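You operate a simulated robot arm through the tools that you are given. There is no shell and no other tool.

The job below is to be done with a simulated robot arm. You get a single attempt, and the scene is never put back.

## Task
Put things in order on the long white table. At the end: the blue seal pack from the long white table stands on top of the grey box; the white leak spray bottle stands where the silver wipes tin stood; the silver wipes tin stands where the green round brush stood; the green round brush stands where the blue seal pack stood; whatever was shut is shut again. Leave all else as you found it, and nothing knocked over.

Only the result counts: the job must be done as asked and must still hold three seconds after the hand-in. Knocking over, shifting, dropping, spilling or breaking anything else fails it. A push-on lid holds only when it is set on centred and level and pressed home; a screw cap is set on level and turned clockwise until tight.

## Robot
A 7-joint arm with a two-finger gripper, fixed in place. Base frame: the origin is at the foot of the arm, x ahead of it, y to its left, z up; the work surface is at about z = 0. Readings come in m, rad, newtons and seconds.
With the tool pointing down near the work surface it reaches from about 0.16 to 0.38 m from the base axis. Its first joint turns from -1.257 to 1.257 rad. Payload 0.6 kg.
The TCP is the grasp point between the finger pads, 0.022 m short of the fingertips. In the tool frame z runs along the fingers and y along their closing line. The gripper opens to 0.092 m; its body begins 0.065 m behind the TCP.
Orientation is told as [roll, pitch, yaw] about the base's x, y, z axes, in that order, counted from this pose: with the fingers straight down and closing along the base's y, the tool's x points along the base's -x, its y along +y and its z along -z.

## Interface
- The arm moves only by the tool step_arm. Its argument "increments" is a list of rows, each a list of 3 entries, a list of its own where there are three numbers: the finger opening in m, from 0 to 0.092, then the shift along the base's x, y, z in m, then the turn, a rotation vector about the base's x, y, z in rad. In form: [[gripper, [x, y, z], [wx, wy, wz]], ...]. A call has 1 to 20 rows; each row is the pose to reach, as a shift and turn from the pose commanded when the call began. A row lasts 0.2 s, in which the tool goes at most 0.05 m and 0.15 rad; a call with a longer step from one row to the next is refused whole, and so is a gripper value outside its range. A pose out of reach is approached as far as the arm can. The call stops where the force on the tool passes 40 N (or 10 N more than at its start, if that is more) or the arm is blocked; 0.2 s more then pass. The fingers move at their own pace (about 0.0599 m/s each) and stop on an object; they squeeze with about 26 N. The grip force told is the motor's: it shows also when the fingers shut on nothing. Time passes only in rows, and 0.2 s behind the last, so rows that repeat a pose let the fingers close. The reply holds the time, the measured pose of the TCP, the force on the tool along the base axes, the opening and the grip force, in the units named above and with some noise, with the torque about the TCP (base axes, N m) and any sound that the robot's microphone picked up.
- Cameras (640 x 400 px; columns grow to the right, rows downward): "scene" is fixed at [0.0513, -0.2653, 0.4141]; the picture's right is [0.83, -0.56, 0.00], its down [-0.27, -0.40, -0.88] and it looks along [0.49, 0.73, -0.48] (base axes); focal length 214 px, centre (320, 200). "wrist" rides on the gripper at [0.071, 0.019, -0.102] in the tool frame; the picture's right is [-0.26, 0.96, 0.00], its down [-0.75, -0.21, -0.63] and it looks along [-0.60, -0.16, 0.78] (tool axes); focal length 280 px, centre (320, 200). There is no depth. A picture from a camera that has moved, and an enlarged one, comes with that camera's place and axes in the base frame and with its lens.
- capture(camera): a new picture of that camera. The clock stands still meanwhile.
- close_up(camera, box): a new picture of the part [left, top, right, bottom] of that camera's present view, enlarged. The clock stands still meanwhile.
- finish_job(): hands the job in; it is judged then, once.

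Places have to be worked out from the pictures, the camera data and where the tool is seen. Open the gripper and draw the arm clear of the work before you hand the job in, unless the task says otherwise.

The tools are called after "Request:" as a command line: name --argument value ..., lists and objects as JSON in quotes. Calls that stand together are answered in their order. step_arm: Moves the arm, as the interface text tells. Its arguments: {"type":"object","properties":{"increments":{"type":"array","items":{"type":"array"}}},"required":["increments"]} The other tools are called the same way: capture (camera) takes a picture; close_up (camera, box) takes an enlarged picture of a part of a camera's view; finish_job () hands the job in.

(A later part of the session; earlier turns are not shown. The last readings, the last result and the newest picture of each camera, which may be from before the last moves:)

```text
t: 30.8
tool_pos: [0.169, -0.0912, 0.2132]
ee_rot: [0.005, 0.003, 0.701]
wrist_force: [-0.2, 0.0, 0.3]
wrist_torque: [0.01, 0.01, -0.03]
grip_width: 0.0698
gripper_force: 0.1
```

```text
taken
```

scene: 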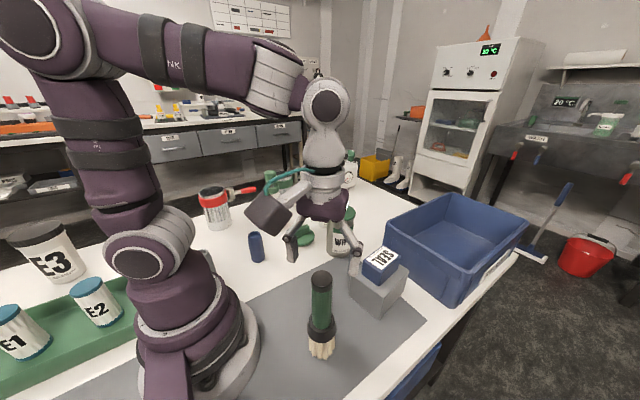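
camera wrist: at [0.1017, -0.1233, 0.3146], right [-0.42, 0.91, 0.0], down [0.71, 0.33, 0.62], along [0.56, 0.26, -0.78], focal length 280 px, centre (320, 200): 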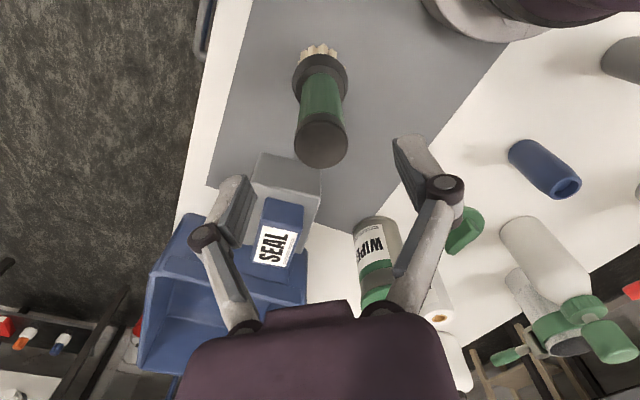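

The brush top projects to about (0.167, -0.092), right under the TCP. I descend to z ≈ 0.128 around the handle and close.

Request:
step_arm --increments '[[0.07, [-0.001, -0.001, -0.02], [0, 0, 0]], [0.07, [-0.001, -0.001, -0.04], [0, 0, 0]], [0.07, [-0.001, -0.001, -0.06], [0, 0, 0]], [0.07, [-0.001, -0.001, -0.075], [0, 0, 0]], [0.07, [-0.001, -0.001, -0.084], [0, 0, 0]], [0.07, [-0.001, -0.001, -0.084], [0, 0, 0]]]'

Request:
capture --camera "wrist"

Request:
close_up --camera "scene" --box '[250, 180, 400, 370]'

```text
t: 32.2
tool_pos: [0.169, -0.0918, 0.1261]
ee_rot: [0.005, 0.003, 0.701]
wrist_force: [0.0, -0.6, -0.2]
wrist_torque: [-0.02, 0.01, 0.03]
grip_width: 0.0701
gripper_force: 0.0
```

```text
taken
camera wrist: at [0.1011, -0.1239, 0.2295], right [-0.42, 0.91, 0.0], down [0.71, 0.33, 0.62], along [0.56, 0.26, -0.78], focal length 280 px, centre (320, 200)
```

wrist: 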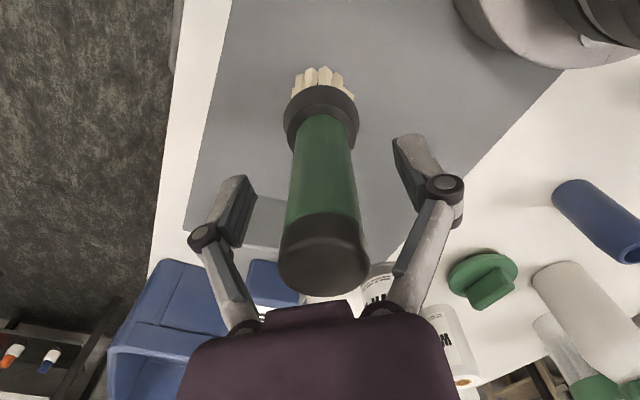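

```text
2.11 times, centred on (325, 275) of scene
camera zoom: at [0.0513, -0.2653, 0.4141], right [0.83, -0.56, 0.0], down [-0.27, -0.4, -0.88], along [0.49, 0.73, -0.48], focal length 452 px, centre (310, 42)
```

zoom: 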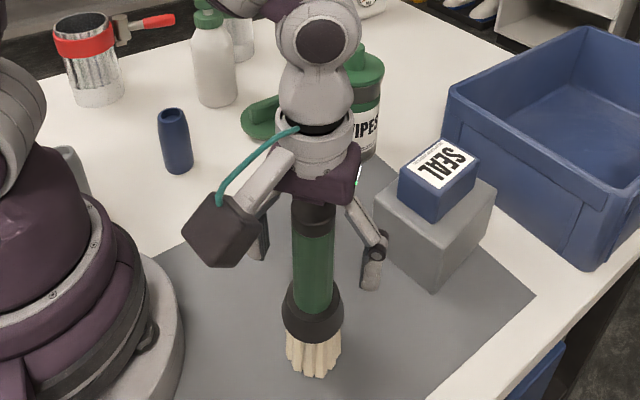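

The handle is centred between the fingers. I close the grip.

Request:
step_arm --increments '[[0.05, [0, 0, 0], [0, 0, 0]], [0.035, [0, 0, 0], [0, 0, 0]], [0.02, [0, 0, 0], [0, 0, 0]], [0.0, [0, 0, 0], [0, 0, 0]], [0.0, [0, 0, 0], [0, 0, 0]], [0.0, [0, 0, 0], [0, 0, 0]]]'

Request:
capture --camera "wrist"

Request:
close_up --camera "scene" --box '[250, 180, 400, 370]'

```text
t: 33.6
tool_pos: [0.1678, -0.0924, 0.1264]
ee_rot: [0.006, 0.005, 0.7]
wrist_force: [-0.9, 0.1, 3.2]
wrist_torque: [0.02, -0.02, 0.01]
grip_width: 0.0299
gripper_force: 26.5
```

```text
taken
camera wrist: at [0.1011, -0.124, 0.2297], right [-0.42, 0.91, 0.0], down [0.71, 0.33, 0.62], along [0.56, 0.26, -0.78], focal length 280 px, centre (320, 200)
```

wrist: 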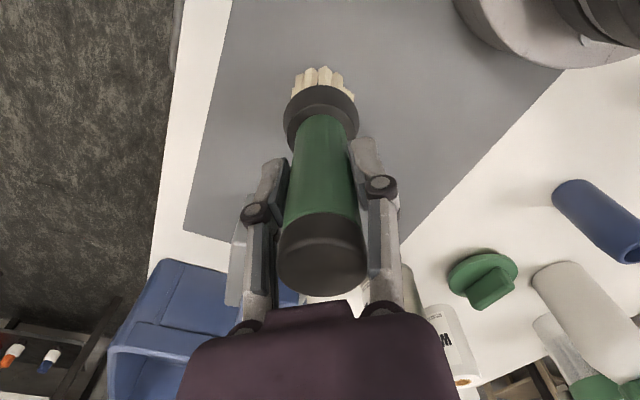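

```text
2.11 times, centred on (325, 275) of scene
camera zoom: at [0.0513, -0.2653, 0.4141], right [0.83, -0.56, 0.0], down [-0.27, -0.4, -0.88], along [0.49, 0.73, -0.48], focal length 452 px, centre (310, 42)
```

zoom: 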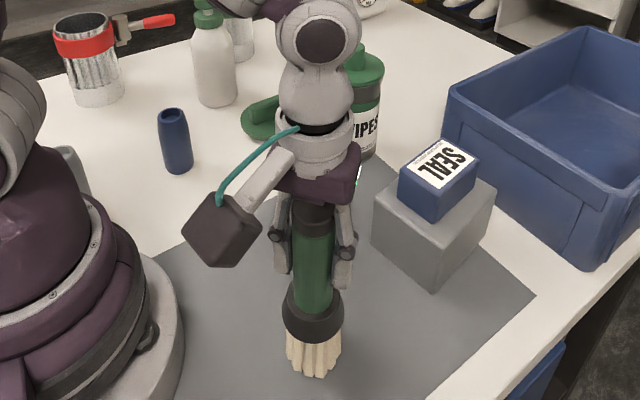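

Held at 0.030 m, 26 N. I lift slowly.

Request:
step_arm --increments '[[0.0, [0, 0, 0.004], [0, 0, 0]], [0.0, [0, 0, 0.01], [0, 0, 0]], [0.0, [0, 0, 0.02], [0, 0, 0]], [0.0, [0, 0, 0.032], [0, 0, 0]], [0.0, [0, 0, 0.045], [0, 0, 0]], [0.0, [0, 0, 0.06], [0, 0, 0]], [0.0, [0, 0, 0.075], [0, 0, 0]], [0.0, [0, 0, 0.09], [0, 0, 0]], [0.0, [0, 0, 0.105], [0, 0, 0]], [0.0, [0, 0, 0.12], [0, 0, 0]], [0.0, [0, 0, 0.128], [0, 0, 0]], [0.0, [0, 0, 0.13], [0, 0, 0]]]'

Request:
capture --camera "scene"

Request:
capture --camera "wrist"

```text
t: 36.2
tool_pos: [0.1661, -0.0901, 0.259]
ee_rot: [0.006, 0.002, 0.698]
wrist_force: [-1.0, -0.8, -1.3]
wrist_torque: [0.02, 0.03, -0.01]
grip_width: 0.0299
gripper_force: 26.7
```

```text
taken
```

scene: 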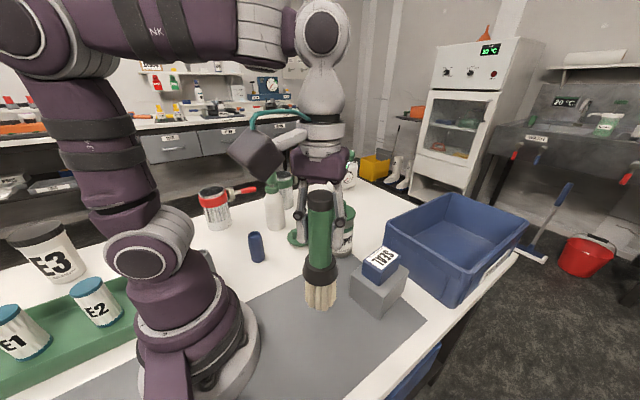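

```text
taken
camera wrist: at [0.099, -0.1228, 0.3614], right [-0.42, 0.91, 0.0], down [0.71, 0.33, 0.62], along [0.56, 0.26, -0.78], focal length 280 px, centre (320, 200)
```

wrist: 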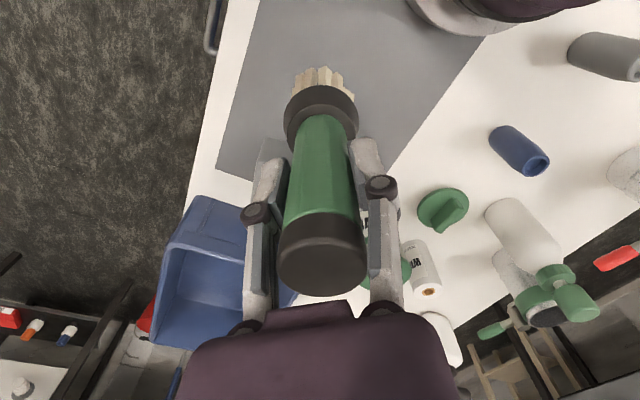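

The brush hangs straight and firm, its bottom ~13 cm above the table. I carry it around to the spot the pack left, near (0.109, 0.269), turning the tool back on the way.

Request:
step_arm --increments '[[0.0, [0.003, 0.01, 0], [0, 0, 0]], [0.0, [0.008, 0.03, 0], [0, 0, -0.05]], [0.0, [0.013, 0.06, 0], [0, 0, -0.12]], [0.0, [0.018, 0.09, 0], [0, 0, -0.2]], [0.0, [0.02, 0.12, 0], [0, 0, -0.3]], [0.0, [0.018, 0.15, 0], [0, 0, -0.4]], [0.0, [0.012, 0.18, 0], [0, 0, -0.5]], [0.0, [0.004, 0.21, 0], [0, 0, -0.58]], [0.0, [-0.006, 0.24, 0], [0, 0, -0.65]], [0.0, [-0.018, 0.27, 0], [0, 0, -0.69]], [0.0, [-0.03, 0.298, 0], [0, 0, -0.7]], [0.0, [-0.042, 0.322, 0], [0, 0, -0.7]], [0.0, [-0.052, 0.342, 0], [0, 0, -0.7]], [0.0, [-0.058, 0.355, 0], [0, 0, -0.7]], [0.0, [-0.0602, 0.3603, 0], [0, 0, -0.7]], [0.0, [-0.0602, 0.3603, 0], [0, 0, -0.7]]]'

Request:
capture --camera "scene"

Request:
capture --camera "wrist"

```text
t: 39.6
tool_pos: [0.1068, 0.2698, 0.2574]
ee_rot: [0.003, 0.005, -0.002]
wrist_force: [0.4, -0.5, 0.2]
wrist_torque: [0.01, 0.03, 0.01]
grip_width: 0.03
gripper_force: 26.3
```

```text
taken
```

scene: 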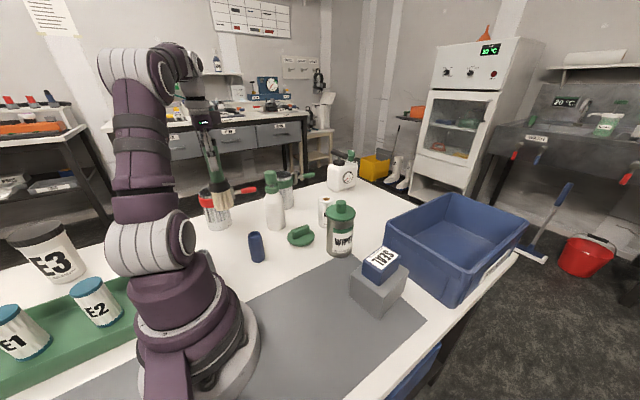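

```text
taken
camera wrist: at [0.0351, 0.2877, 0.3604], right [0.26, 0.96, 0.0], down [0.76, -0.21, 0.62], along [0.6, -0.16, -0.78], focal length 280 px, centre (320, 200)
```

wrist: 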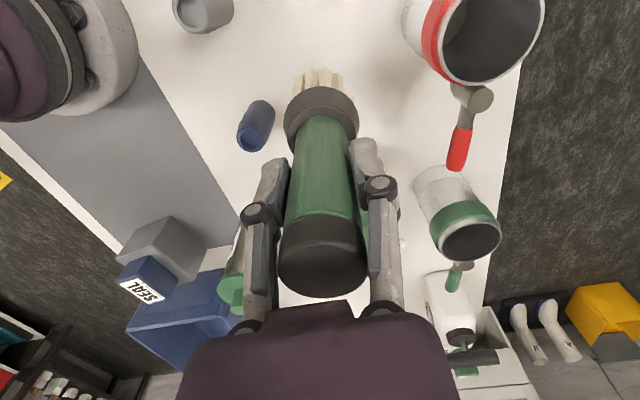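

The brush is above the pack's old spot. I lower it to about 8 mm above the table.

Request:
step_arm --increments '[[0.0, [0.001, 0, -0.01], [0, 0, 0]], [0.0, [0.001, 0, -0.03], [0, 0, 0]], [0.0, [0.001, 0, -0.055], [0, 0, 0]], [0.0, [0.001, 0, -0.08], [0, 0, 0]], [0.0, [0.001, 0, -0.1], [0, 0, 0]], [0.0, [0.001, 0, -0.115], [0, 0, 0]], [0.0, [0.001, 0, -0.122], [0, 0, 0]], [0.0, [0.001, 0, -0.122], [0, 0, 0]]]'

Request:
close_up --camera "scene" --box '[180, 100, 320, 280]'

Request:
capture --camera "wrist"

```text
t: 41.4
tool_pos: [0.1087, 0.2678, 0.1363]
ee_rot: [0.003, 0.004, 0.001]
wrist_force: [0.3, 0.0, -0.4]
wrist_torque: [0.0, 0.01, -0.03]
grip_width: 0.0298
gripper_force: 26.1
```

```text
2.22 times, centred on (250, 190) of scene
camera zoom: at [0.0513, -0.2653, 0.4141], right [0.83, -0.56, 0.0], down [-0.27, -0.4, -0.88], along [0.49, 0.73, -0.48], focal length 477 px, centre (476, 222)
```

zoom: 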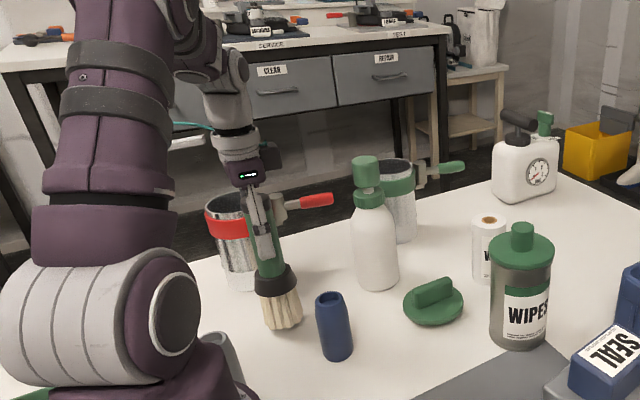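

```text
taken
camera wrist: at [0.0359, 0.2876, 0.2384], right [0.26, 0.97, 0.0], down [0.76, -0.21, 0.62], along [0.6, -0.16, -0.78], focal length 280 px, centre (320, 200)
```

wrist: 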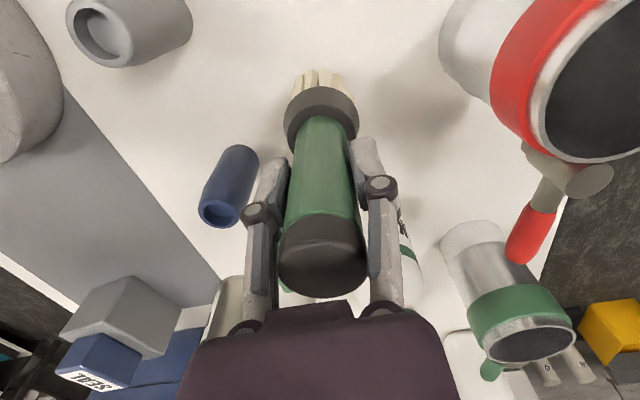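

Clear of its neighbours. I lower the last millimetres slowly and watch for contact.

Request:
step_arm --increments '[[0.0, [0, 0, -0.002], [0, 0, 0]], [0.0, [0, 0, -0.004], [0, 0, 0]], [0.0, [0, 0, -0.006], [0, 0, 0]], [0.0, [0, 0, -0.006], [0, 0, 0]]]'

Request:
step_arm --increments '[[0.0, [0, 0, -0.001], [0, 0, 0]], [0.0, [0, 0, -0.002], [0, 0, 0]], [0.0, [0, 0, -0.002], [0, 0, 0]]]'

```text
t: 42.4
tool_pos: [0.1084, 0.2678, 0.1287]
ee_rot: [0.005, 0.005, 0.0]
wrist_force: [0.8, -0.1, -1.1]
wrist_torque: [0.02, -0.02, -0.01]
grip_width: 0.0296
gripper_force: 26.0
```

```text
t: 43.2
tool_pos: [0.1083, 0.2701, 0.1284]
ee_rot: [0.005, 0.004, 0.001]
wrist_force: [0.3, 0.1, -1.0]
wrist_torque: [0.02, 0.03, 0.0]
grip_width: 0.0296
gripper_force: 26.3
```

No contact yet (force still −1 N). I continue down by 1 mm steps.

Request:
step_arm --increments '[[0.0, [0, 0, -0.001], [0, 0, 0]], [0.0, [0, 0, -0.001], [0, 0, 0]]]'

Request:
step_arm --increments '[[0.0, [0, 0, -0.001], [0, 0, 0]], [0.0, [0, 0, -0.001], [0, 0, 0]]]'

```text
t: 43.8
tool_pos: [0.1082, 0.2684, 0.1273]
ee_rot: [0.006, 0.004, -0.001]
wrist_force: [-0.6, 0.2, -1.7]
wrist_torque: [0.02, 0.03, -0.02]
grip_width: 0.0298
gripper_force: 25.8
```

```text
t: 44.4
tool_pos: [0.1081, 0.269, 0.1271]
ee_rot: [0.006, 0.003, 0.0]
wrist_force: [-1.4, -0.4, 19.4]
wrist_torque: [-0.04, 0.17, -0.01]
grip_width: 0.0299
gripper_force: 26.2
```

Contact: 19 N upward. I ease up by 1 mm and open the fingers gently.

Request:
step_arm --increments '[[0.0, [0, 0, 0.0008], [0, 0, 0]], [0.0, [0, 0, 0.0008], [0, 0, 0]], [0.034, [0, 0, 0.0008], [0, 0, 0]], [0.045, [0, 0, 0.0008], [0, 0, 0]], [0.06, [0, 0, 0.0008], [0, 0, 0]], [0.07, [0, 0, 0.0008], [0, 0, 0]]]'

Request:
close_up --camera "scene" --box '[180, 100, 320, 280]'

Request:
capture --camera "wrist"

```text
t: 45.8
tool_pos: [0.1091, 0.2686, 0.1281]
ee_rot: [0.004, 0.005, 0.0]
wrist_force: [1.0, 0.8, -0.2]
wrist_torque: [0.03, -0.01, 0.0]
grip_width: 0.07
gripper_force: 0.1
```

```text
2.22 times, centred on (250, 190) of scene
camera zoom: at [0.0513, -0.2653, 0.4141], right [0.83, -0.56, 0.0], down [-0.27, -0.4, -0.88], along [0.49, 0.73, -0.48], focal length 477 px, centre (476, 222)
```

zoom: 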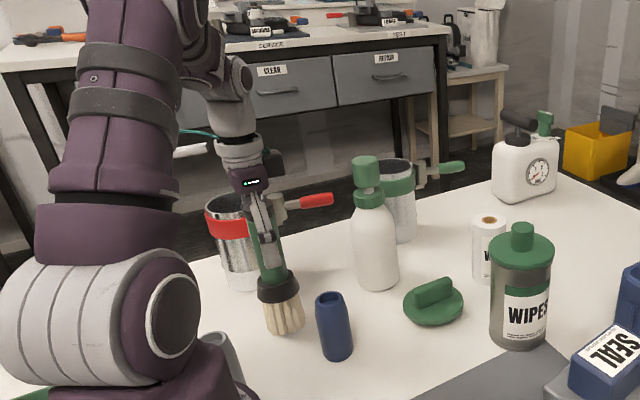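

```text
taken
camera wrist: at [0.0371, 0.2866, 0.2303], right [0.26, 0.97, 0.0], down [0.76, -0.21, 0.62], along [0.6, -0.16, -0.78], focal length 280 px, centre (320, 200)
```

wrist: 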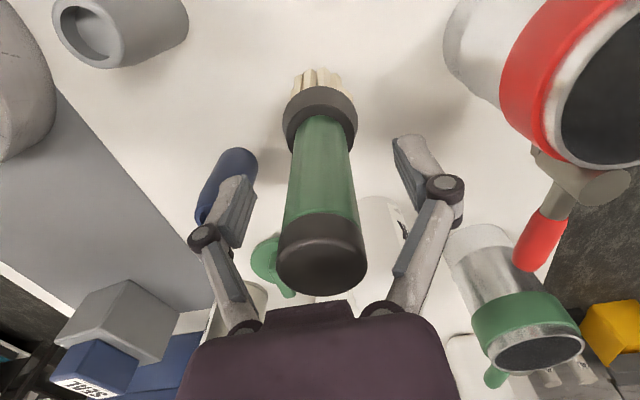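

The brush stands by itself. I rise straight up clear of it and look back.

Request:
step_arm --increments '[[0.07, [0, 0, 0.01], [0, 0, 0]], [0.07, [0, 0, 0.03], [0, 0, 0]], [0.07, [0, 0, 0.055], [0, 0, 0]], [0.07, [0, 0, 0.085], [0, 0, 0]], [0.07, [0, 0, 0.115], [0, 0, 0]], [0.07, [0, 0, 0.135], [0, 0, 0]], [0.07, [0.03, -0.02, 0.145], [0, 0, 0]], [0.08, [0.07, -0.05, 0.145], [0, 0, 0]], [0.092, [0.1, -0.08, 0.145], [0, 0, 0]], [0.092, [0.12, -0.11, 0.145], [0, 0, 0]], [0.092, [0.13, -0.14, 0.145], [0, 0, 0]], [0.092, [0.13, -0.15, 0.145], [0, 0, 0]], [0.092, [0.13, -0.15, 0.145], [0, 0, 0]]]'

Request:
capture --camera "wrist"

Request:
capture --camera "scene"

```text
t: 48.6
tool_pos: [0.2383, 0.1178, 0.2712]
ee_rot: [0.005, 0.004, -0.001]
wrist_force: [0.3, -0.2, 0.2]
wrist_torque: [-0.02, -0.03, -0.01]
grip_width: 0.0919
gripper_force: 0.1
```

```text
taken
camera wrist: at [0.1668, 0.1364, 0.3747], right [0.26, 0.97, 0.0], down [0.76, -0.21, 0.62], along [0.6, -0.16, -0.78], focal length 280 px, centre (320, 200)
```

wrist: 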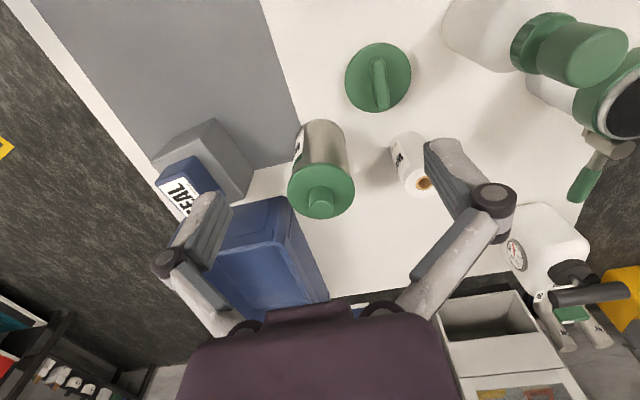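

```text
taken
```

scene: 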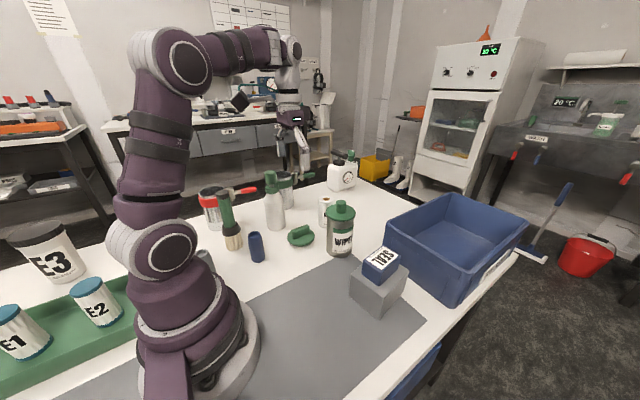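

The brush stands upright on the pack's spot. Now I zoom in on the tin and bottle to fix their places.

Request:
close_up --camera "wrist" --box '[260, 100, 440, 230]'

Request:
close_up --camera "scene" --box '[200, 160, 370, 270]'

```text
3.08 times, centred on (350, 165) of wrist
camera zoom: at [0.1668, 0.1364, 0.3747], right [0.26, 0.97, 0.0], down [0.76, -0.21, 0.62], along [0.6, -0.16, -0.78], focal length 863 px, centre (228, 308)
```

zoom: 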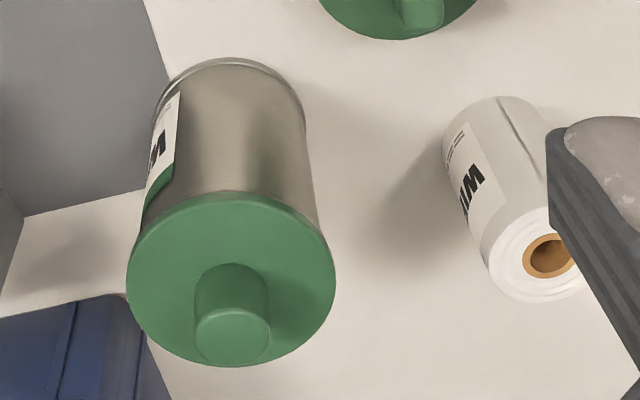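

```text
3.64 times, centred on (285, 215) of scene
camera zoom: at [0.0513, -0.2653, 0.4141], right [0.83, -0.56, 0.0], down [-0.27, -0.4, -0.88], along [0.49, 0.73, -0.48], focal length 780 px, centre (447, 146)
```

zoom: 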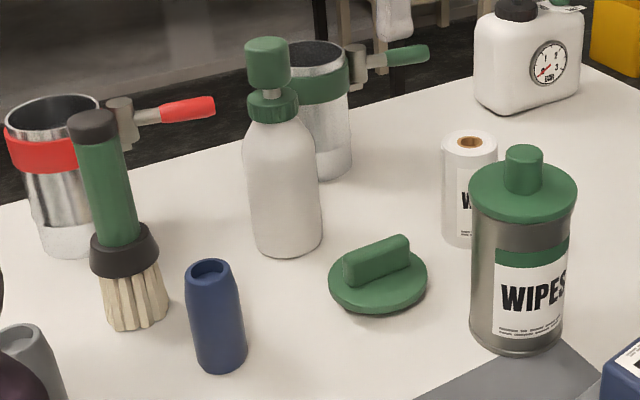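

The tin stands at about (0.350, 0.089), lid top z ≈ 0.122, knob top z ≈ 0.152, body 70 mm and lid 77 mm wide. A vertical grip on the body would jam the lid between the finger links, so I try a tool tilted about 50° outward, first well above the tin.

Request:
step_arm --increments '[[0.092, [0.014, -0.003, 0], [0, -0.125, 0]], [0.092, [0.028, -0.006, 0], [0, -0.25, 0]], [0.092, [0.042, -0.01, 0], [0, -0.375, 0]], [0.092, [0.056, -0.014, -0.005], [0, -0.5, 0]], [0.092, [0.07, -0.017, -0.01], [0, -0.625, 0]], [0.092, [0.085, -0.02, -0.015], [0, -0.75, 0]], [0.092, [0.1, -0.023, -0.02], [0, -0.873, 0]], [0.092, [0.1, -0.023, -0.02], [0, -0.873, 0]]]'

Request:
capture --camera "wrist"

Request:
capture --camera "scene"

```text
t: 50.4
tool_pos: [0.3394, 0.0964, 0.2529]
ee_rot: [0.002, -0.872, 0.0]
wrist_force: [-0.1, 0.2, 0.3]
wrist_torque: [0.0, -0.01, 0.01]
grip_width: 0.0921
gripper_force: 0.1
```

```text
taken
camera wrist: at [0.2151, 0.114, 0.2645], right [0.17, 0.97, 0.2], down [0.01, -0.21, 0.98], along [0.99, -0.16, -0.04], focal length 280 px, centre (320, 200)
```

wrist: 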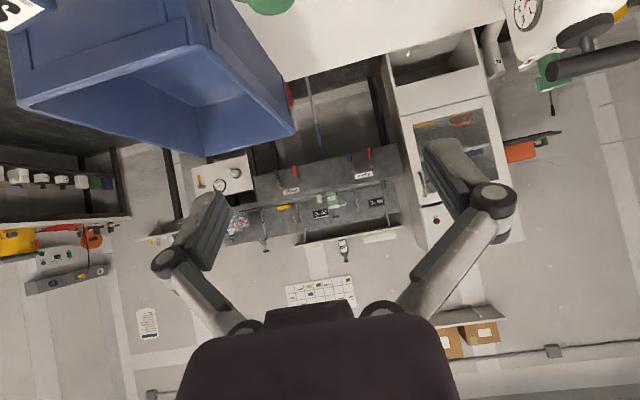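

```text
taken
```

scene: 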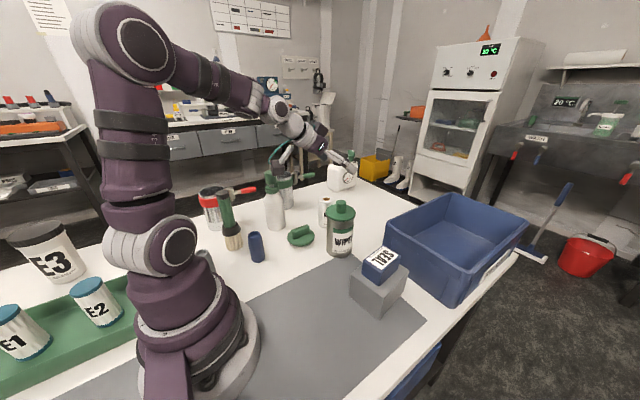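

The tilted pose is reached easily. Before using it, I test with the empty hand whether I can swing this tilted tool round (about −2.07 rad in azimuth) over the brush's old spot, where the tin must go.

Request:
step_arm --increments '[[0.092, [-0.011, -0.012, 0], [0, 0, -0.138]], [0.092, [-0.022, -0.025, 0], [0, 0, -0.276]], [0.092, [-0.034, -0.038, 0], [0, 0, -0.414]], [0.092, [-0.046, -0.05, 0], [0, 0, -0.552]], [0.092, [-0.057, -0.063, 0], [0, 0, -0.69]], [0.092, [-0.069, -0.075, 0], [0, 0, -0.828]], [0.092, [-0.08, -0.088, 0], [0, 0, -0.966]], [0.092, [-0.092, -0.1, 0], [0, 0, -1.104]], [0.092, [-0.103, -0.113, 0], [0, 0, -1.242]], [0.092, [-0.115, -0.125, 0], [0, 0, -1.38]], [0.092, [-0.126, -0.138, 0], [0, 0, -1.518]], [0.092, [-0.138, -0.15, 0], [0, 0, -1.656]], [0.092, [-0.149, -0.163, 0], [0, 0, -1.794]], [0.092, [-0.161, -0.176, 0], [0, 0, -1.932]], [0.092, [-0.172, -0.188, 0], [0, 0, -2.07]], [0.092, [-0.172, -0.188, 0], [0, 0, -2.07]]]'

Request:
capture --camera "scene"

Request:
capture --camera "wrist"

```text
t: 53.8
tool_pos: [0.1658, -0.091, 0.2512]
ee_rot: [0.005, -0.867, -2.072]
wrist_force: [0.6, 0.0, 0.3]
wrist_torque: [0.01, -0.01, 0.03]
grip_width: 0.0922
gripper_force: 0.1
```

```text
taken
```

scene: 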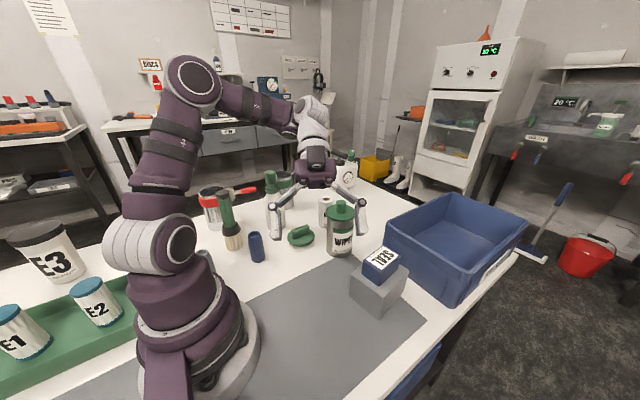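

```text
taken
camera wrist: at [0.2405, 0.0076, 0.264], right [0.77, -0.61, 0.2], down [-0.19, 0.09, 0.98], along [-0.61, -0.79, -0.04], focal length 280 px, centre (320, 200)
```

wrist: 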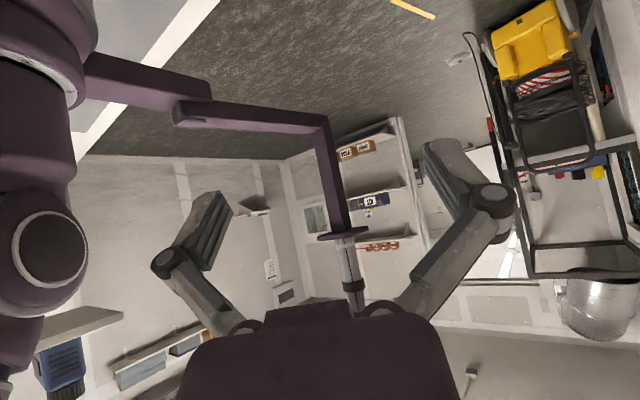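

The swung pose is reachable over the brush's old place. I now test, still empty, whether I can go down there to working height.

Request:
step_arm --increments '[[0.092, [0.002, 0, -0.03], [0, 0, 0]], [0.092, [0.002, 0, -0.06], [0, 0, 0]], [0.092, [0.002, 0, -0.09], [0, 0, 0]], [0.092, [0.002, 0, -0.12], [0, 0, 0]], [0.092, [0.002, 0, -0.145], [0, 0, 0]], [0.092, [0.002, 0, -0.165], [0, 0, 0]], [0.092, [0.002, 0, -0.165], [0, 0, 0]]]'

Request:
capture --camera "scene"

Request:
capture --camera "wrist"

```text
t: 55.4
tool_pos: [0.168, -0.0925, 0.0877]
ee_rot: [0.003, -0.87, -2.068]
wrist_force: [0.3, 0.8, 1.0]
wrist_torque: [-0.02, 0.0, 0.01]
grip_width: 0.0918
gripper_force: 0.1
```

```text
taken
```

scene: 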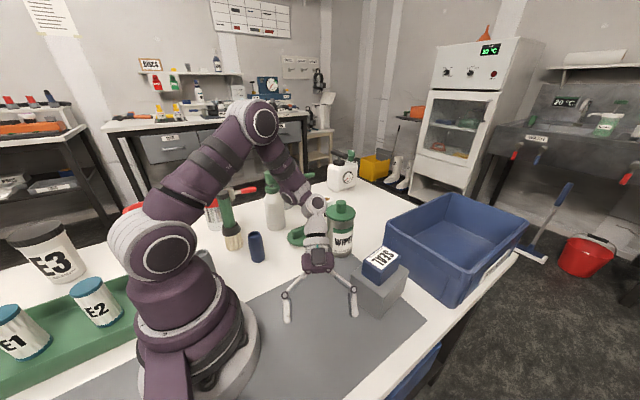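

```text
taken
camera wrist: at [0.2424, 0.0068, 0.1], right [0.77, -0.61, 0.2], down [-0.19, 0.09, 0.98], along [-0.61, -0.79, -0.04], focal length 280 px, centre (320, 200)
```

wrist: 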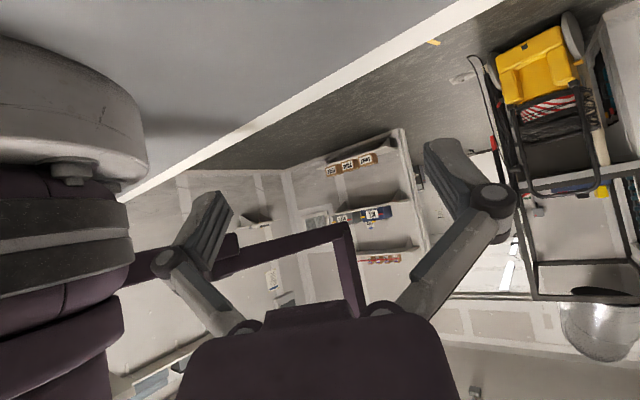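

It works down to working height with clear space around. I rise again and swing back toward the tin.

Request:
step_arm --increments '[[0.092, [0, 0, 0.03], [0, 0, 0]], [0.092, [0, 0, 0.07], [0, 0, 0]], [0.092, [0, 0, 0.11], [0, 0, 0]], [0.092, [0, 0, 0.145], [0, 0, 0]], [0.092, [0, 0, 0.165], [0, 0, 0]]]'

Request:
step_arm --increments '[[0.092, [0.01, 0.01, 0], [0, 0, 0.136]], [0.092, [0.02, 0.02, 0], [0, 0, 0.272]], [0.092, [0.03, 0.03, 0], [0, 0, 0.408]], [0.092, [0.04, 0.04, 0], [0, 0, 0.544]], [0.092, [0.05, 0.05, 0], [0, 0, 0.68]], [0.092, [0.06, 0.06, 0], [0, 0, 0.816]], [0.092, [0.07, 0.07, 0], [0, 0, 0.952]], [0.092, [0.08, 0.08, 0], [0, 0, 1.088]], [0.092, [0.09, 0.09, 0], [0, 0, 1.224]], [0.092, [0.1, 0.1, 0], [0, 0, 1.36]], [0.092, [0.11, 0.11, 0], [0, 0, 1.496]], [0.092, [0.12, 0.12, 0], [0, 0, 1.632]], [0.092, [0.13, 0.13, 0], [0, 0, 1.768]], [0.092, [0.14, 0.145, 0], [0, 0, 1.904]], [0.092, [0.155, 0.16, 0], [0, 0, 2.04]], [0.092, [0.165, 0.172, 0], [0, 0, 2.176]], [0.092, [0.1745, 0.1795, 0], [0, 0, 2.312]], [0.092, [0.1745, 0.1795, 0], [0, 0, 2.319]]]'

Request:
capture --camera "scene"

```text
t: 56.6
tool_pos: [0.1689, -0.0909, 0.2522]
ee_rot: [0.005, -0.87, -2.07]
wrist_force: [-0.1, -0.6, 0.2]
wrist_torque: [0.0, -0.01, 0.0]
grip_width: 0.0917
gripper_force: 0.0
```

```text
t: 60.4
tool_pos: [0.3427, 0.0871, 0.2532]
ee_rot: [0.003, -0.868, 0.252]
wrist_force: [-0.4, -0.1, 0.4]
wrist_torque: [-0.02, -0.01, -0.01]
grip_width: 0.092
gripper_force: 0.1
```

```text
taken
```

scene: 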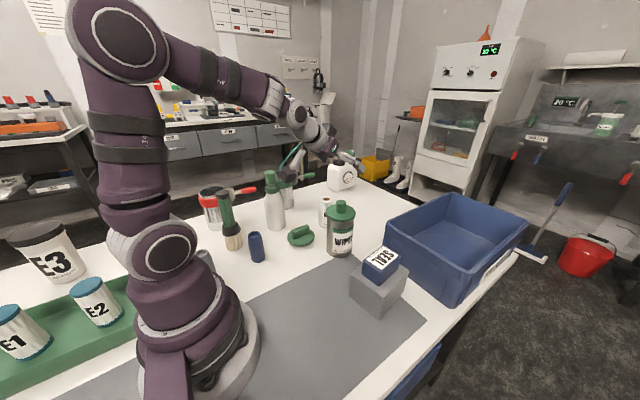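

Above the tin at the right azimuth. I descend to z ≈ 0.17 and check the alignment with the wrist camera.

Request:
step_arm --increments '[[0.092, [0, 0, -0.02], [0, 0, 0]], [0.092, [0, 0, -0.045], [0, 0, 0]], [0.092, [0, 0, -0.07], [0, 0, 0]], [0.092, [0, 0, -0.081], [0, 0, 0]], [0.092, [0, 0, -0.081], [0, 0, 0]]]'

Request:
capture --camera "wrist"

Request:
close_up --camera "scene" --box '[270, 110, 420, 270]'

```text
t: 61.6
tool_pos: [0.345, 0.0864, 0.1701]
ee_rot: [0.004, -0.869, 0.25]
wrist_force: [-0.4, -0.7, -0.1]
wrist_torque: [-0.02, -0.03, -0.01]
grip_width: 0.0921
gripper_force: 0.0
```

```text
taken
camera wrist: at [0.2195, 0.0736, 0.1815], right [-0.08, 0.98, 0.2], down [0.06, -0.2, 0.98], along [1.0, 0.09, -0.04], focal length 280 px, centre (320, 200)
```

wrist: 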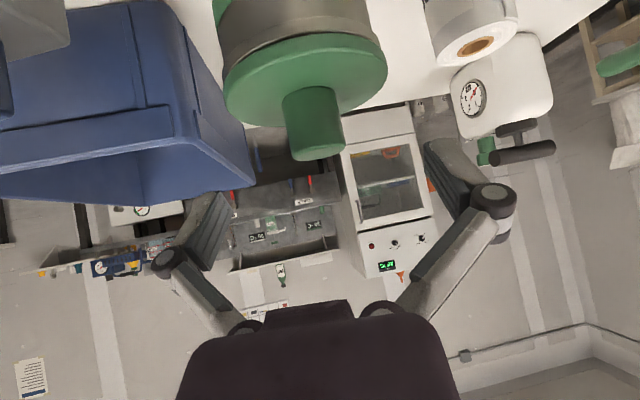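

```text
2.50 times, centred on (345, 190) of scene
camera zoom: at [0.0513, -0.2653, 0.4141], right [0.83, -0.56, 0.0], down [-0.27, -0.4, -0.88], along [0.49, 0.73, -0.48], focal length 536 px, centre (258, 225)
```

zoom: 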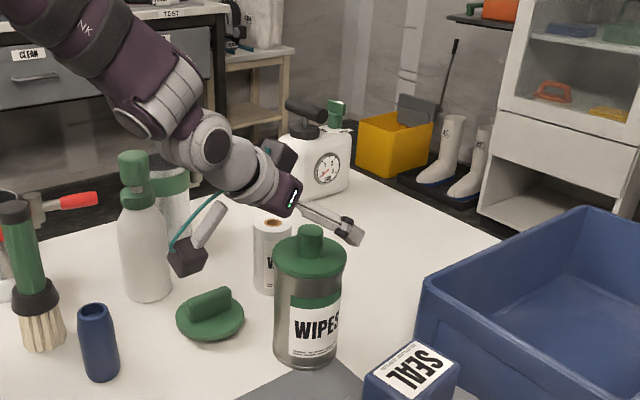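

The tin appears between the fingers' planes; I zoom in to measure its lateral offset relative to the tool.

Request:
close_up --camera "wrist" --box '[200, 0, 440, 200]'

```text
2.00 times, centred on (320, 100) of wrist
camera zoom: at [0.2195, 0.0736, 0.1815], right [-0.08, 0.98, 0.2], down [0.06, -0.2, 0.98], along [1.0, 0.09, -0.04], focal length 561 px, centre (320, 400)
```

zoom: 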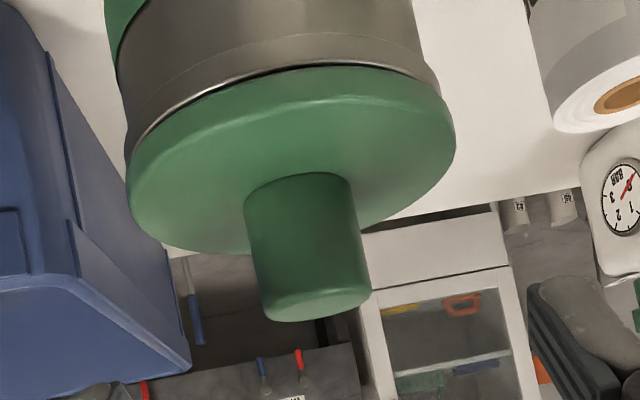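

The tin's axis is only ~2 mm off the tool's centre plane. I correct that and descend to z ≈ 0.11 with the fingers passing beside the lid.

Request:
step_arm --increments '[[0.092, [-0.0004, 0.0015, -0.015], [0, 0, 0]], [0.092, [-0.0004, 0.0015, -0.03], [0, 0, 0]], [0.092, [-0.0004, 0.0015, -0.045], [0, 0, 0]], [0.092, [-0.0004, 0.0015, -0.06], [0, 0, 0]], [0.092, [-0.0004, 0.0015, -0.06], [0, 0, 0]]]'

Request:
capture --camera "wrist"

Request:
close_up --camera "scene" --box '[270, 150, 420, 270]'

```text
t: 62.8
tool_pos: [0.343, 0.091, 0.1098]
ee_rot: [0.004, -0.869, 0.25]
wrist_force: [0.2, 0.4, 0.6]
wrist_torque: [0.02, 0.0, -0.01]
grip_width: 0.0922
gripper_force: 0.1
```

```text
taken
camera wrist: at [0.2171, 0.0772, 0.1229], right [-0.08, 0.98, 0.2], down [0.06, -0.2, 0.98], along [1.0, 0.09, -0.04], focal length 280 px, centre (320, 200)
```

wrist: 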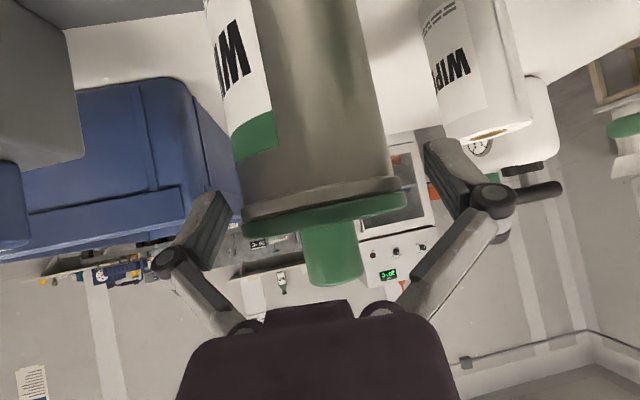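

```text
3.33 times, centred on (345, 210) of scene
camera zoom: at [0.0513, -0.2653, 0.4141], right [0.83, -0.56, 0.0], down [-0.27, -0.4, -0.88], along [0.49, 0.73, -0.48], focal length 715 px, centre (237, 167)
```

zoom: 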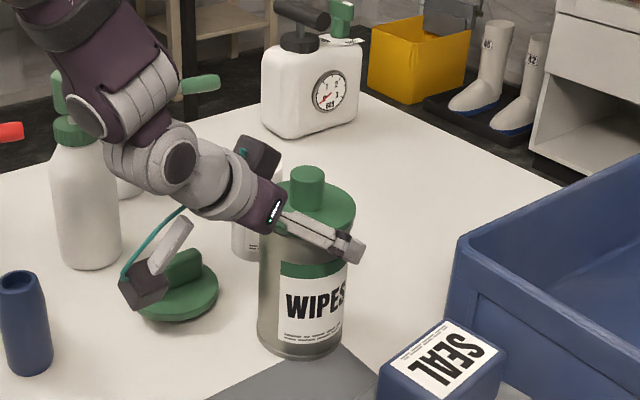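

The fingers straddle the tin evenly. I descend the remaining 35 mm slowly so the pads meet the body below the lid.

Request:
step_arm --increments '[[0.092, [0.0003, -0.001, -0.007], [0, 0, 0]], [0.092, [0.0003, -0.001, -0.014], [0, 0, 0]], [0.092, [0.0003, -0.001, -0.021], [0, 0, 0]], [0.092, [0.0003, -0.001, -0.028], [0, 0, 0]], [0.092, [0.0003, -0.001, -0.034], [0, 0, 0]], [0.092, [0.0003, -0.001, -0.034], [0, 0, 0]]]'

Request:
capture --camera "wrist"

Request:
close_up --camera "scene" --box '[270, 150, 420, 270]'

```text
t: 64.2
tool_pos: [0.3422, 0.0876, 0.077]
ee_rot: [0.003, -0.871, 0.251]
wrist_force: [1.4, 0.4, 0.3]
wrist_torque: [-0.01, -0.01, 0.01]
grip_width: 0.0919
gripper_force: 0.0
```

```text
taken
camera wrist: at [0.2179, 0.0744, 0.0893], right [-0.08, 0.98, 0.2], down [0.06, -0.2, 0.98], along [1.0, 0.09, -0.04], focal length 280 px, centre (320, 200)
```

wrist: 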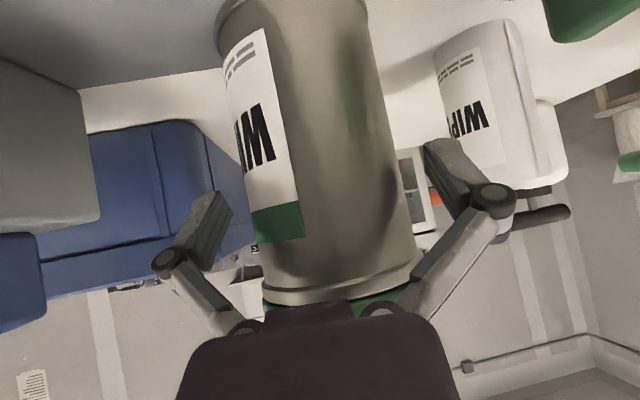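

```text
3.33 times, centred on (345, 210) of scene
camera zoom: at [0.0513, -0.2653, 0.4141], right [0.83, -0.56, 0.0], down [-0.27, -0.4, -0.88], along [0.49, 0.73, -0.48], focal length 715 px, centre (237, 167)
```

zoom: 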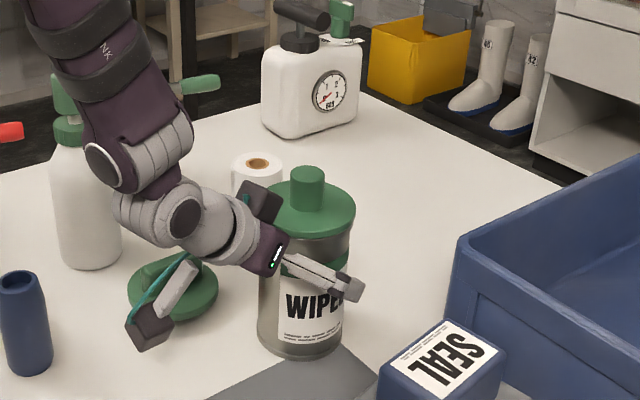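

Palm, knob and lid are all clear. I close the fingers on the body.

Request:
step_arm --increments '[[0.085, [0, 0, 0], [0, 0, 0]], [0.078, [0, 0, 0], [0, 0, 0]], [0.07, [0, 0, 0], [0, 0, 0]], [0.05, [0, 0, 0], [0, 0, 0]], [0.0, [0, 0, 0], [0, 0, 0]], [0.0, [0, 0, 0], [0, 0, 0]], [0.0, [0, 0, 0], [0, 0, 0]]]'

Request:
capture --camera "wrist"

Request:
close_up --camera "scene" --box '[270, 150, 420, 270]'

```text
t: 65.8
tool_pos: [0.3431, 0.0875, 0.0773]
ee_rot: [0.004, -0.871, 0.25]
wrist_force: [0.4, 0.2, 3.3]
wrist_torque: [0.13, 0.08, -0.02]
grip_width: 0.069
gripper_force: 26.1
```

```text
taken
camera wrist: at [0.2179, 0.0745, 0.0894], right [-0.08, 0.98, 0.2], down [0.06, -0.2, 0.98], along [1.0, 0.09, -0.04], focal length 280 px, centre (320, 200)
```

wrist: 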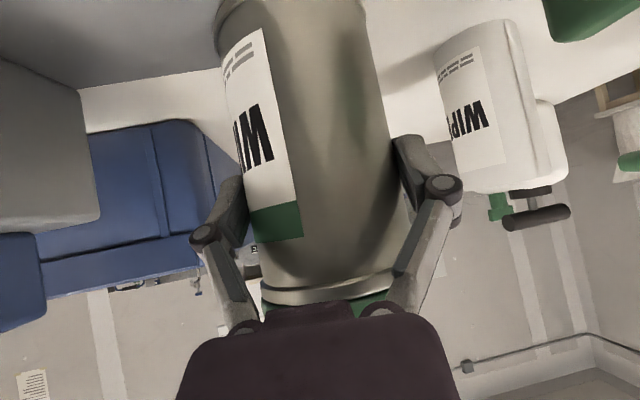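

```text
3.33 times, centred on (345, 210) of scene
camera zoom: at [0.0513, -0.2653, 0.4141], right [0.83, -0.56, 0.0], down [-0.27, -0.4, -0.88], along [0.49, 0.73, -0.48], focal length 715 px, centre (237, 167)
```

zoom: 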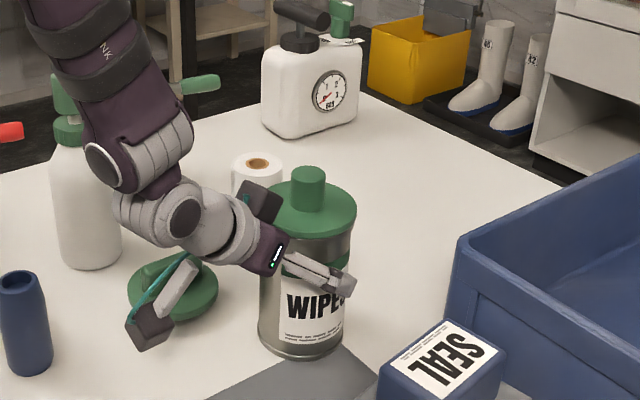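

Gripped at 0.069 m, 26 N on the body. I lift slowly by 2 cm and check that it stays upright.

Request:
step_arm --increments '[[0.0, [0, 0, 0.003], [0, 0, 0]], [0.0, [0, 0, 0.006], [0, 0, 0]], [0.0, [0, 0, 0.01], [0, 0, 0]], [0.0, [0, 0, 0.015], [0, 0, 0]], [0.0, [0, 0, 0.02], [0, 0, 0]], [0.0, [0, 0, 0.02], [0, 0, 0]]]'

Request:
capture --camera "wrist"

Request:
close_up --camera "scene" --box '[270, 150, 420, 270]'

```text
t: 67.2
tool_pos: [0.3425, 0.0879, 0.0975]
ee_rot: [0.005, -0.868, 0.249]
wrist_force: [0.1, 0.3, -1.2]
wrist_torque: [0.01, 0.02, 0.01]
grip_width: 0.0694
gripper_force: 25.9
```

```text
taken
camera wrist: at [0.2173, 0.0746, 0.1096], right [-0.08, 0.98, 0.2], down [0.06, -0.2, 0.98], along [1.0, 0.09, -0.04], focal length 280 px, centre (320, 200)
```

wrist: 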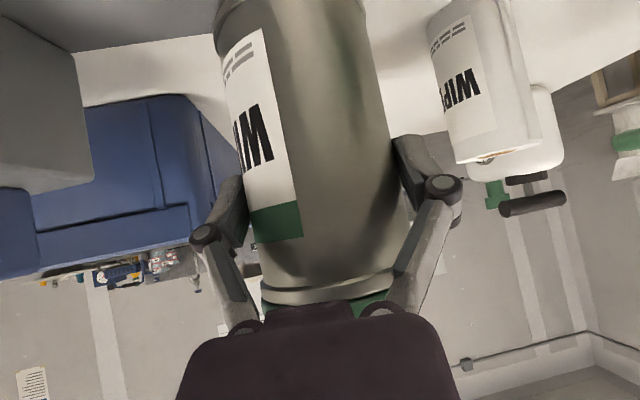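

```text
3.33 times, centred on (345, 210) of scene
camera zoom: at [0.0513, -0.2653, 0.4141], right [0.83, -0.56, 0.0], down [-0.27, -0.4, -0.88], along [0.49, 0.73, -0.48], focal length 715 px, centre (237, 167)
```

zoom: 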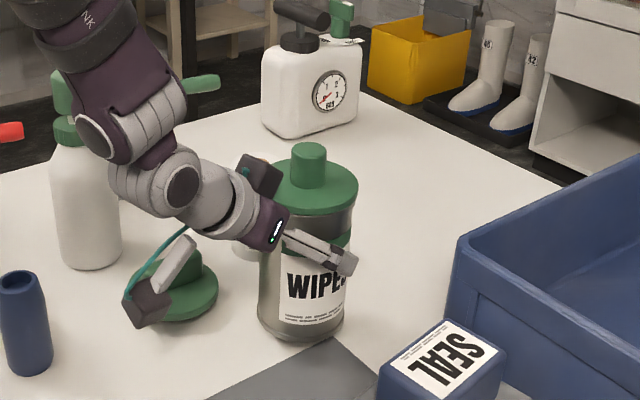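

The tin hangs upright and firm. I continue lifting to carry height.

Request:
step_arm --increments '[[0.0, [0, 0, 0.008], [0, 0, 0]], [0.0, [0, 0, 0.02], [0, 0, 0]], [0.0, [0, 0, 0.035], [0, 0, 0]], [0.0, [0, 0, 0.053], [0, 0, 0]], [0.0, [0, 0, 0.073], [0, 0, 0]], [0.0, [0, 0, 0.093], [0, 0, 0]], [0.0, [0, 0, 0.113], [0, 0, 0]], [0.0, [0, 0, 0.133], [0, 0, 0]], [0.0, [0, 0, 0.147], [0, 0, 0]], [0.0, [0, 0, 0.155], [0, 0, 0]], [0.0, [0, 0, 0.155], [0, 0, 0]]]'

Request:
capture --camera "scene"

```text
t: 69.6
tool_pos: [0.342, 0.0876, 0.252]
ee_rot: [0.004, -0.868, 0.249]
wrist_force: [-0.3, 0.3, -0.8]
wrist_torque: [0.02, 0.01, 0.01]
grip_width: 0.0692
gripper_force: 26.2
```

```text
taken
```

scene: 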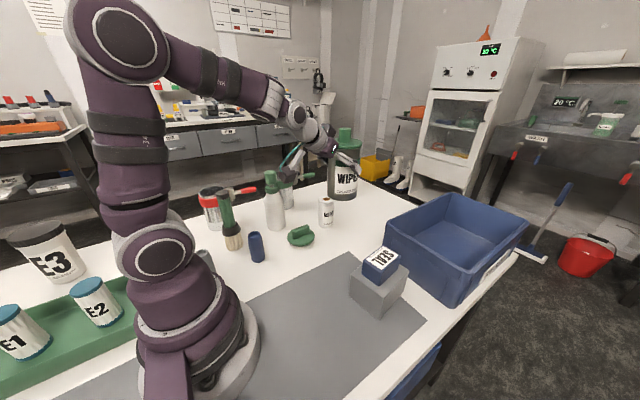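

Held well at height. I now swing it round gently to above the brush's old spot.

Request:
step_arm --increments '[[0.0, [-0.004, -0.004, 0], [0, 0, -0.06]], [0.0, [-0.012, -0.012, 0], [0, 0, -0.16]], [0.0, [-0.021, -0.021, 0], [0, 0, -0.28]], [0.0, [-0.031, -0.031, 0], [0, 0, -0.41]], [0.0, [-0.041, -0.041, 0], [0, 0, -0.54]], [0.0, [-0.051, -0.051, 0], [0, 0, -0.67]], [0.0, [-0.061, -0.061, 0], [0, 0, -0.8]], [0.0, [-0.071, -0.071, 0], [0, 0, -0.93]], [0.0, [-0.081, -0.081, 0], [0, 0, -1.06]], [0.0, [-0.091, -0.091, 0], [0, 0, -1.19]], [0.0, [-0.101, -0.101, 0], [0, 0, -1.32]], [0.0, [-0.111, -0.111, 0], [0, 0, -1.45]], [0.0, [-0.121, -0.121, 0], [0, 0, -1.58]], [0.0, [-0.131, -0.131, 0], [0, 0, -1.71]], [0.0, [-0.141, -0.141, 0], [0, 0, -1.84]], [0.0, [-0.151, -0.151, 0], [0, 0, -1.97]], [0.0, [-0.16, -0.16, 0], [0, 0, -2.1]], [0.0, [-0.168, -0.168, 0], [0, 0, -2.21]], [0.0, [-0.173, -0.173, 0], [0, 0, -2.29]], [0.0, [-0.1734, -0.1743, 0], [0, 0, -2.319]]]'

Request:
capture --camera "scene"

Request:
capture --camera "wrist"

```text
t: 73.8
tool_pos: [0.1709, -0.0855, 0.253]
ee_rot: [0.005, -0.87, -2.071]
wrist_force: [0.3, 0.3, -1.2]
wrist_torque: [0.02, -0.04, -0.04]
grip_width: 0.0689
gripper_force: 26.0
```

```text
taken
```

scene: 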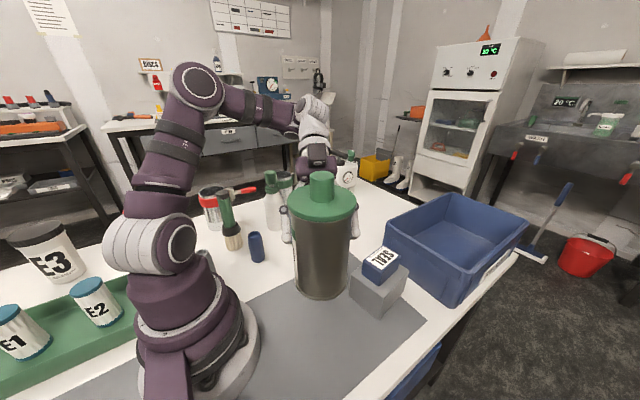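

```text
taken
camera wrist: at [0.2454, 0.0127, 0.2651], right [0.77, -0.61, 0.2], down [-0.19, 0.09, 0.98], along [-0.61, -0.79, -0.04], focal length 280 px, centre (320, 200)
```

wrist: 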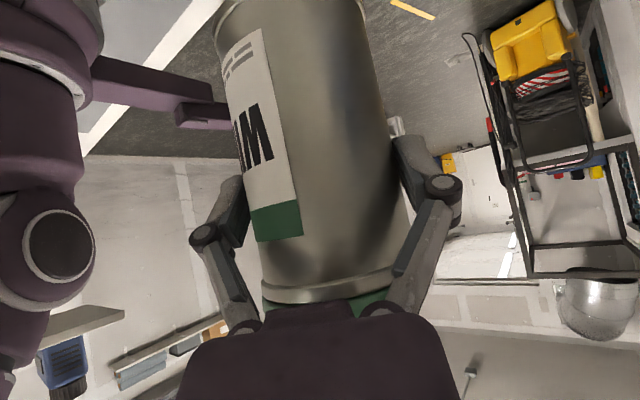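

The tin is upright above the target. I lower it to about 10 mm above the mat.

Request:
step_arm --increments '[[0.0, [0, 0, -0.01], [0, 0, 0]], [0.0, [0, 0, -0.03], [0, 0, 0]], [0.0, [0, 0, -0.055], [0, 0, 0]], [0.0, [0, 0, -0.08], [0, 0, 0]], [0.0, [0, 0, -0.105], [0, 0, 0]], [0.0, [0, 0, -0.13], [0, 0, 0]], [0.0, [0, 0, -0.15], [0, 0, 0]], [0.0, [0, 0, -0.161], [0, 0, 0]], [0.0, [0, 0, -0.165], [0, 0, 0]], [0.0, [0, 0, -0.165], [0, 0, 0]]]'

Request:
capture --camera "scene"

```text
t: 76.0
tool_pos: [0.1689, -0.086, 0.0861]
ee_rot: [0.003, -0.869, -2.068]
wrist_force: [0.2, -0.5, -1.7]
wrist_torque: [-0.01, -0.02, 0.0]
grip_width: 0.0689
gripper_force: 26.1
```

```text
taken
```

scene: 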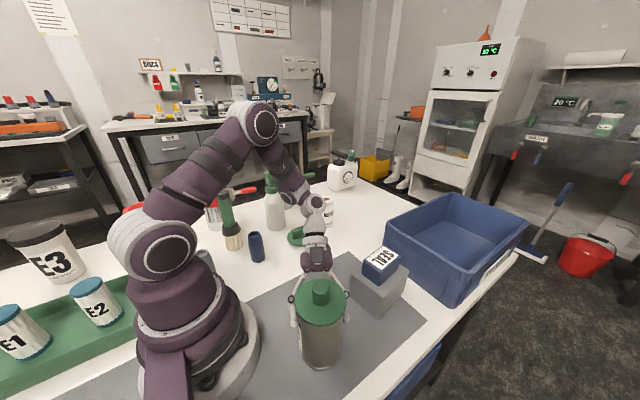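

Position matches where the brush's foot was. I lower the last centimetre slowly, watching for contact.

Request:
step_arm --increments '[[0.0, [0, 0, -0.002], [0, 0, 0]], [0.0, [0, 0, -0.004], [0, 0, 0]], [0.0, [0, 0, -0.006], [0, 0, 0]], [0.0, [0, 0, -0.0075], [0, 0, 0]], [0.0, [0, 0, -0.0075], [0, 0, 0]]]'

Request:
step_arm --increments '[[0.0, [0, 0, -0.001], [0, 0, 0]], [0.0, [0, 0, -0.001], [0, 0, 0]]]'

```text
t: 77.2
tool_pos: [0.168, -0.0878, 0.0792]
ee_rot: [0.004, -0.867, -2.07]
wrist_force: [0.6, 0.0, -1.2]
wrist_torque: [-0.01, -0.05, 0.01]
grip_width: 0.069
gripper_force: 26.2
```

```text
t: 77.8
tool_pos: [0.1683, -0.086, 0.0799]
ee_rot: [0.003, -0.867, -2.069]
wrist_force: [-0.4, -0.5, -2.2]
wrist_torque: [0.02, -0.02, -0.04]
grip_width: 0.0688
gripper_force: 26.2
```

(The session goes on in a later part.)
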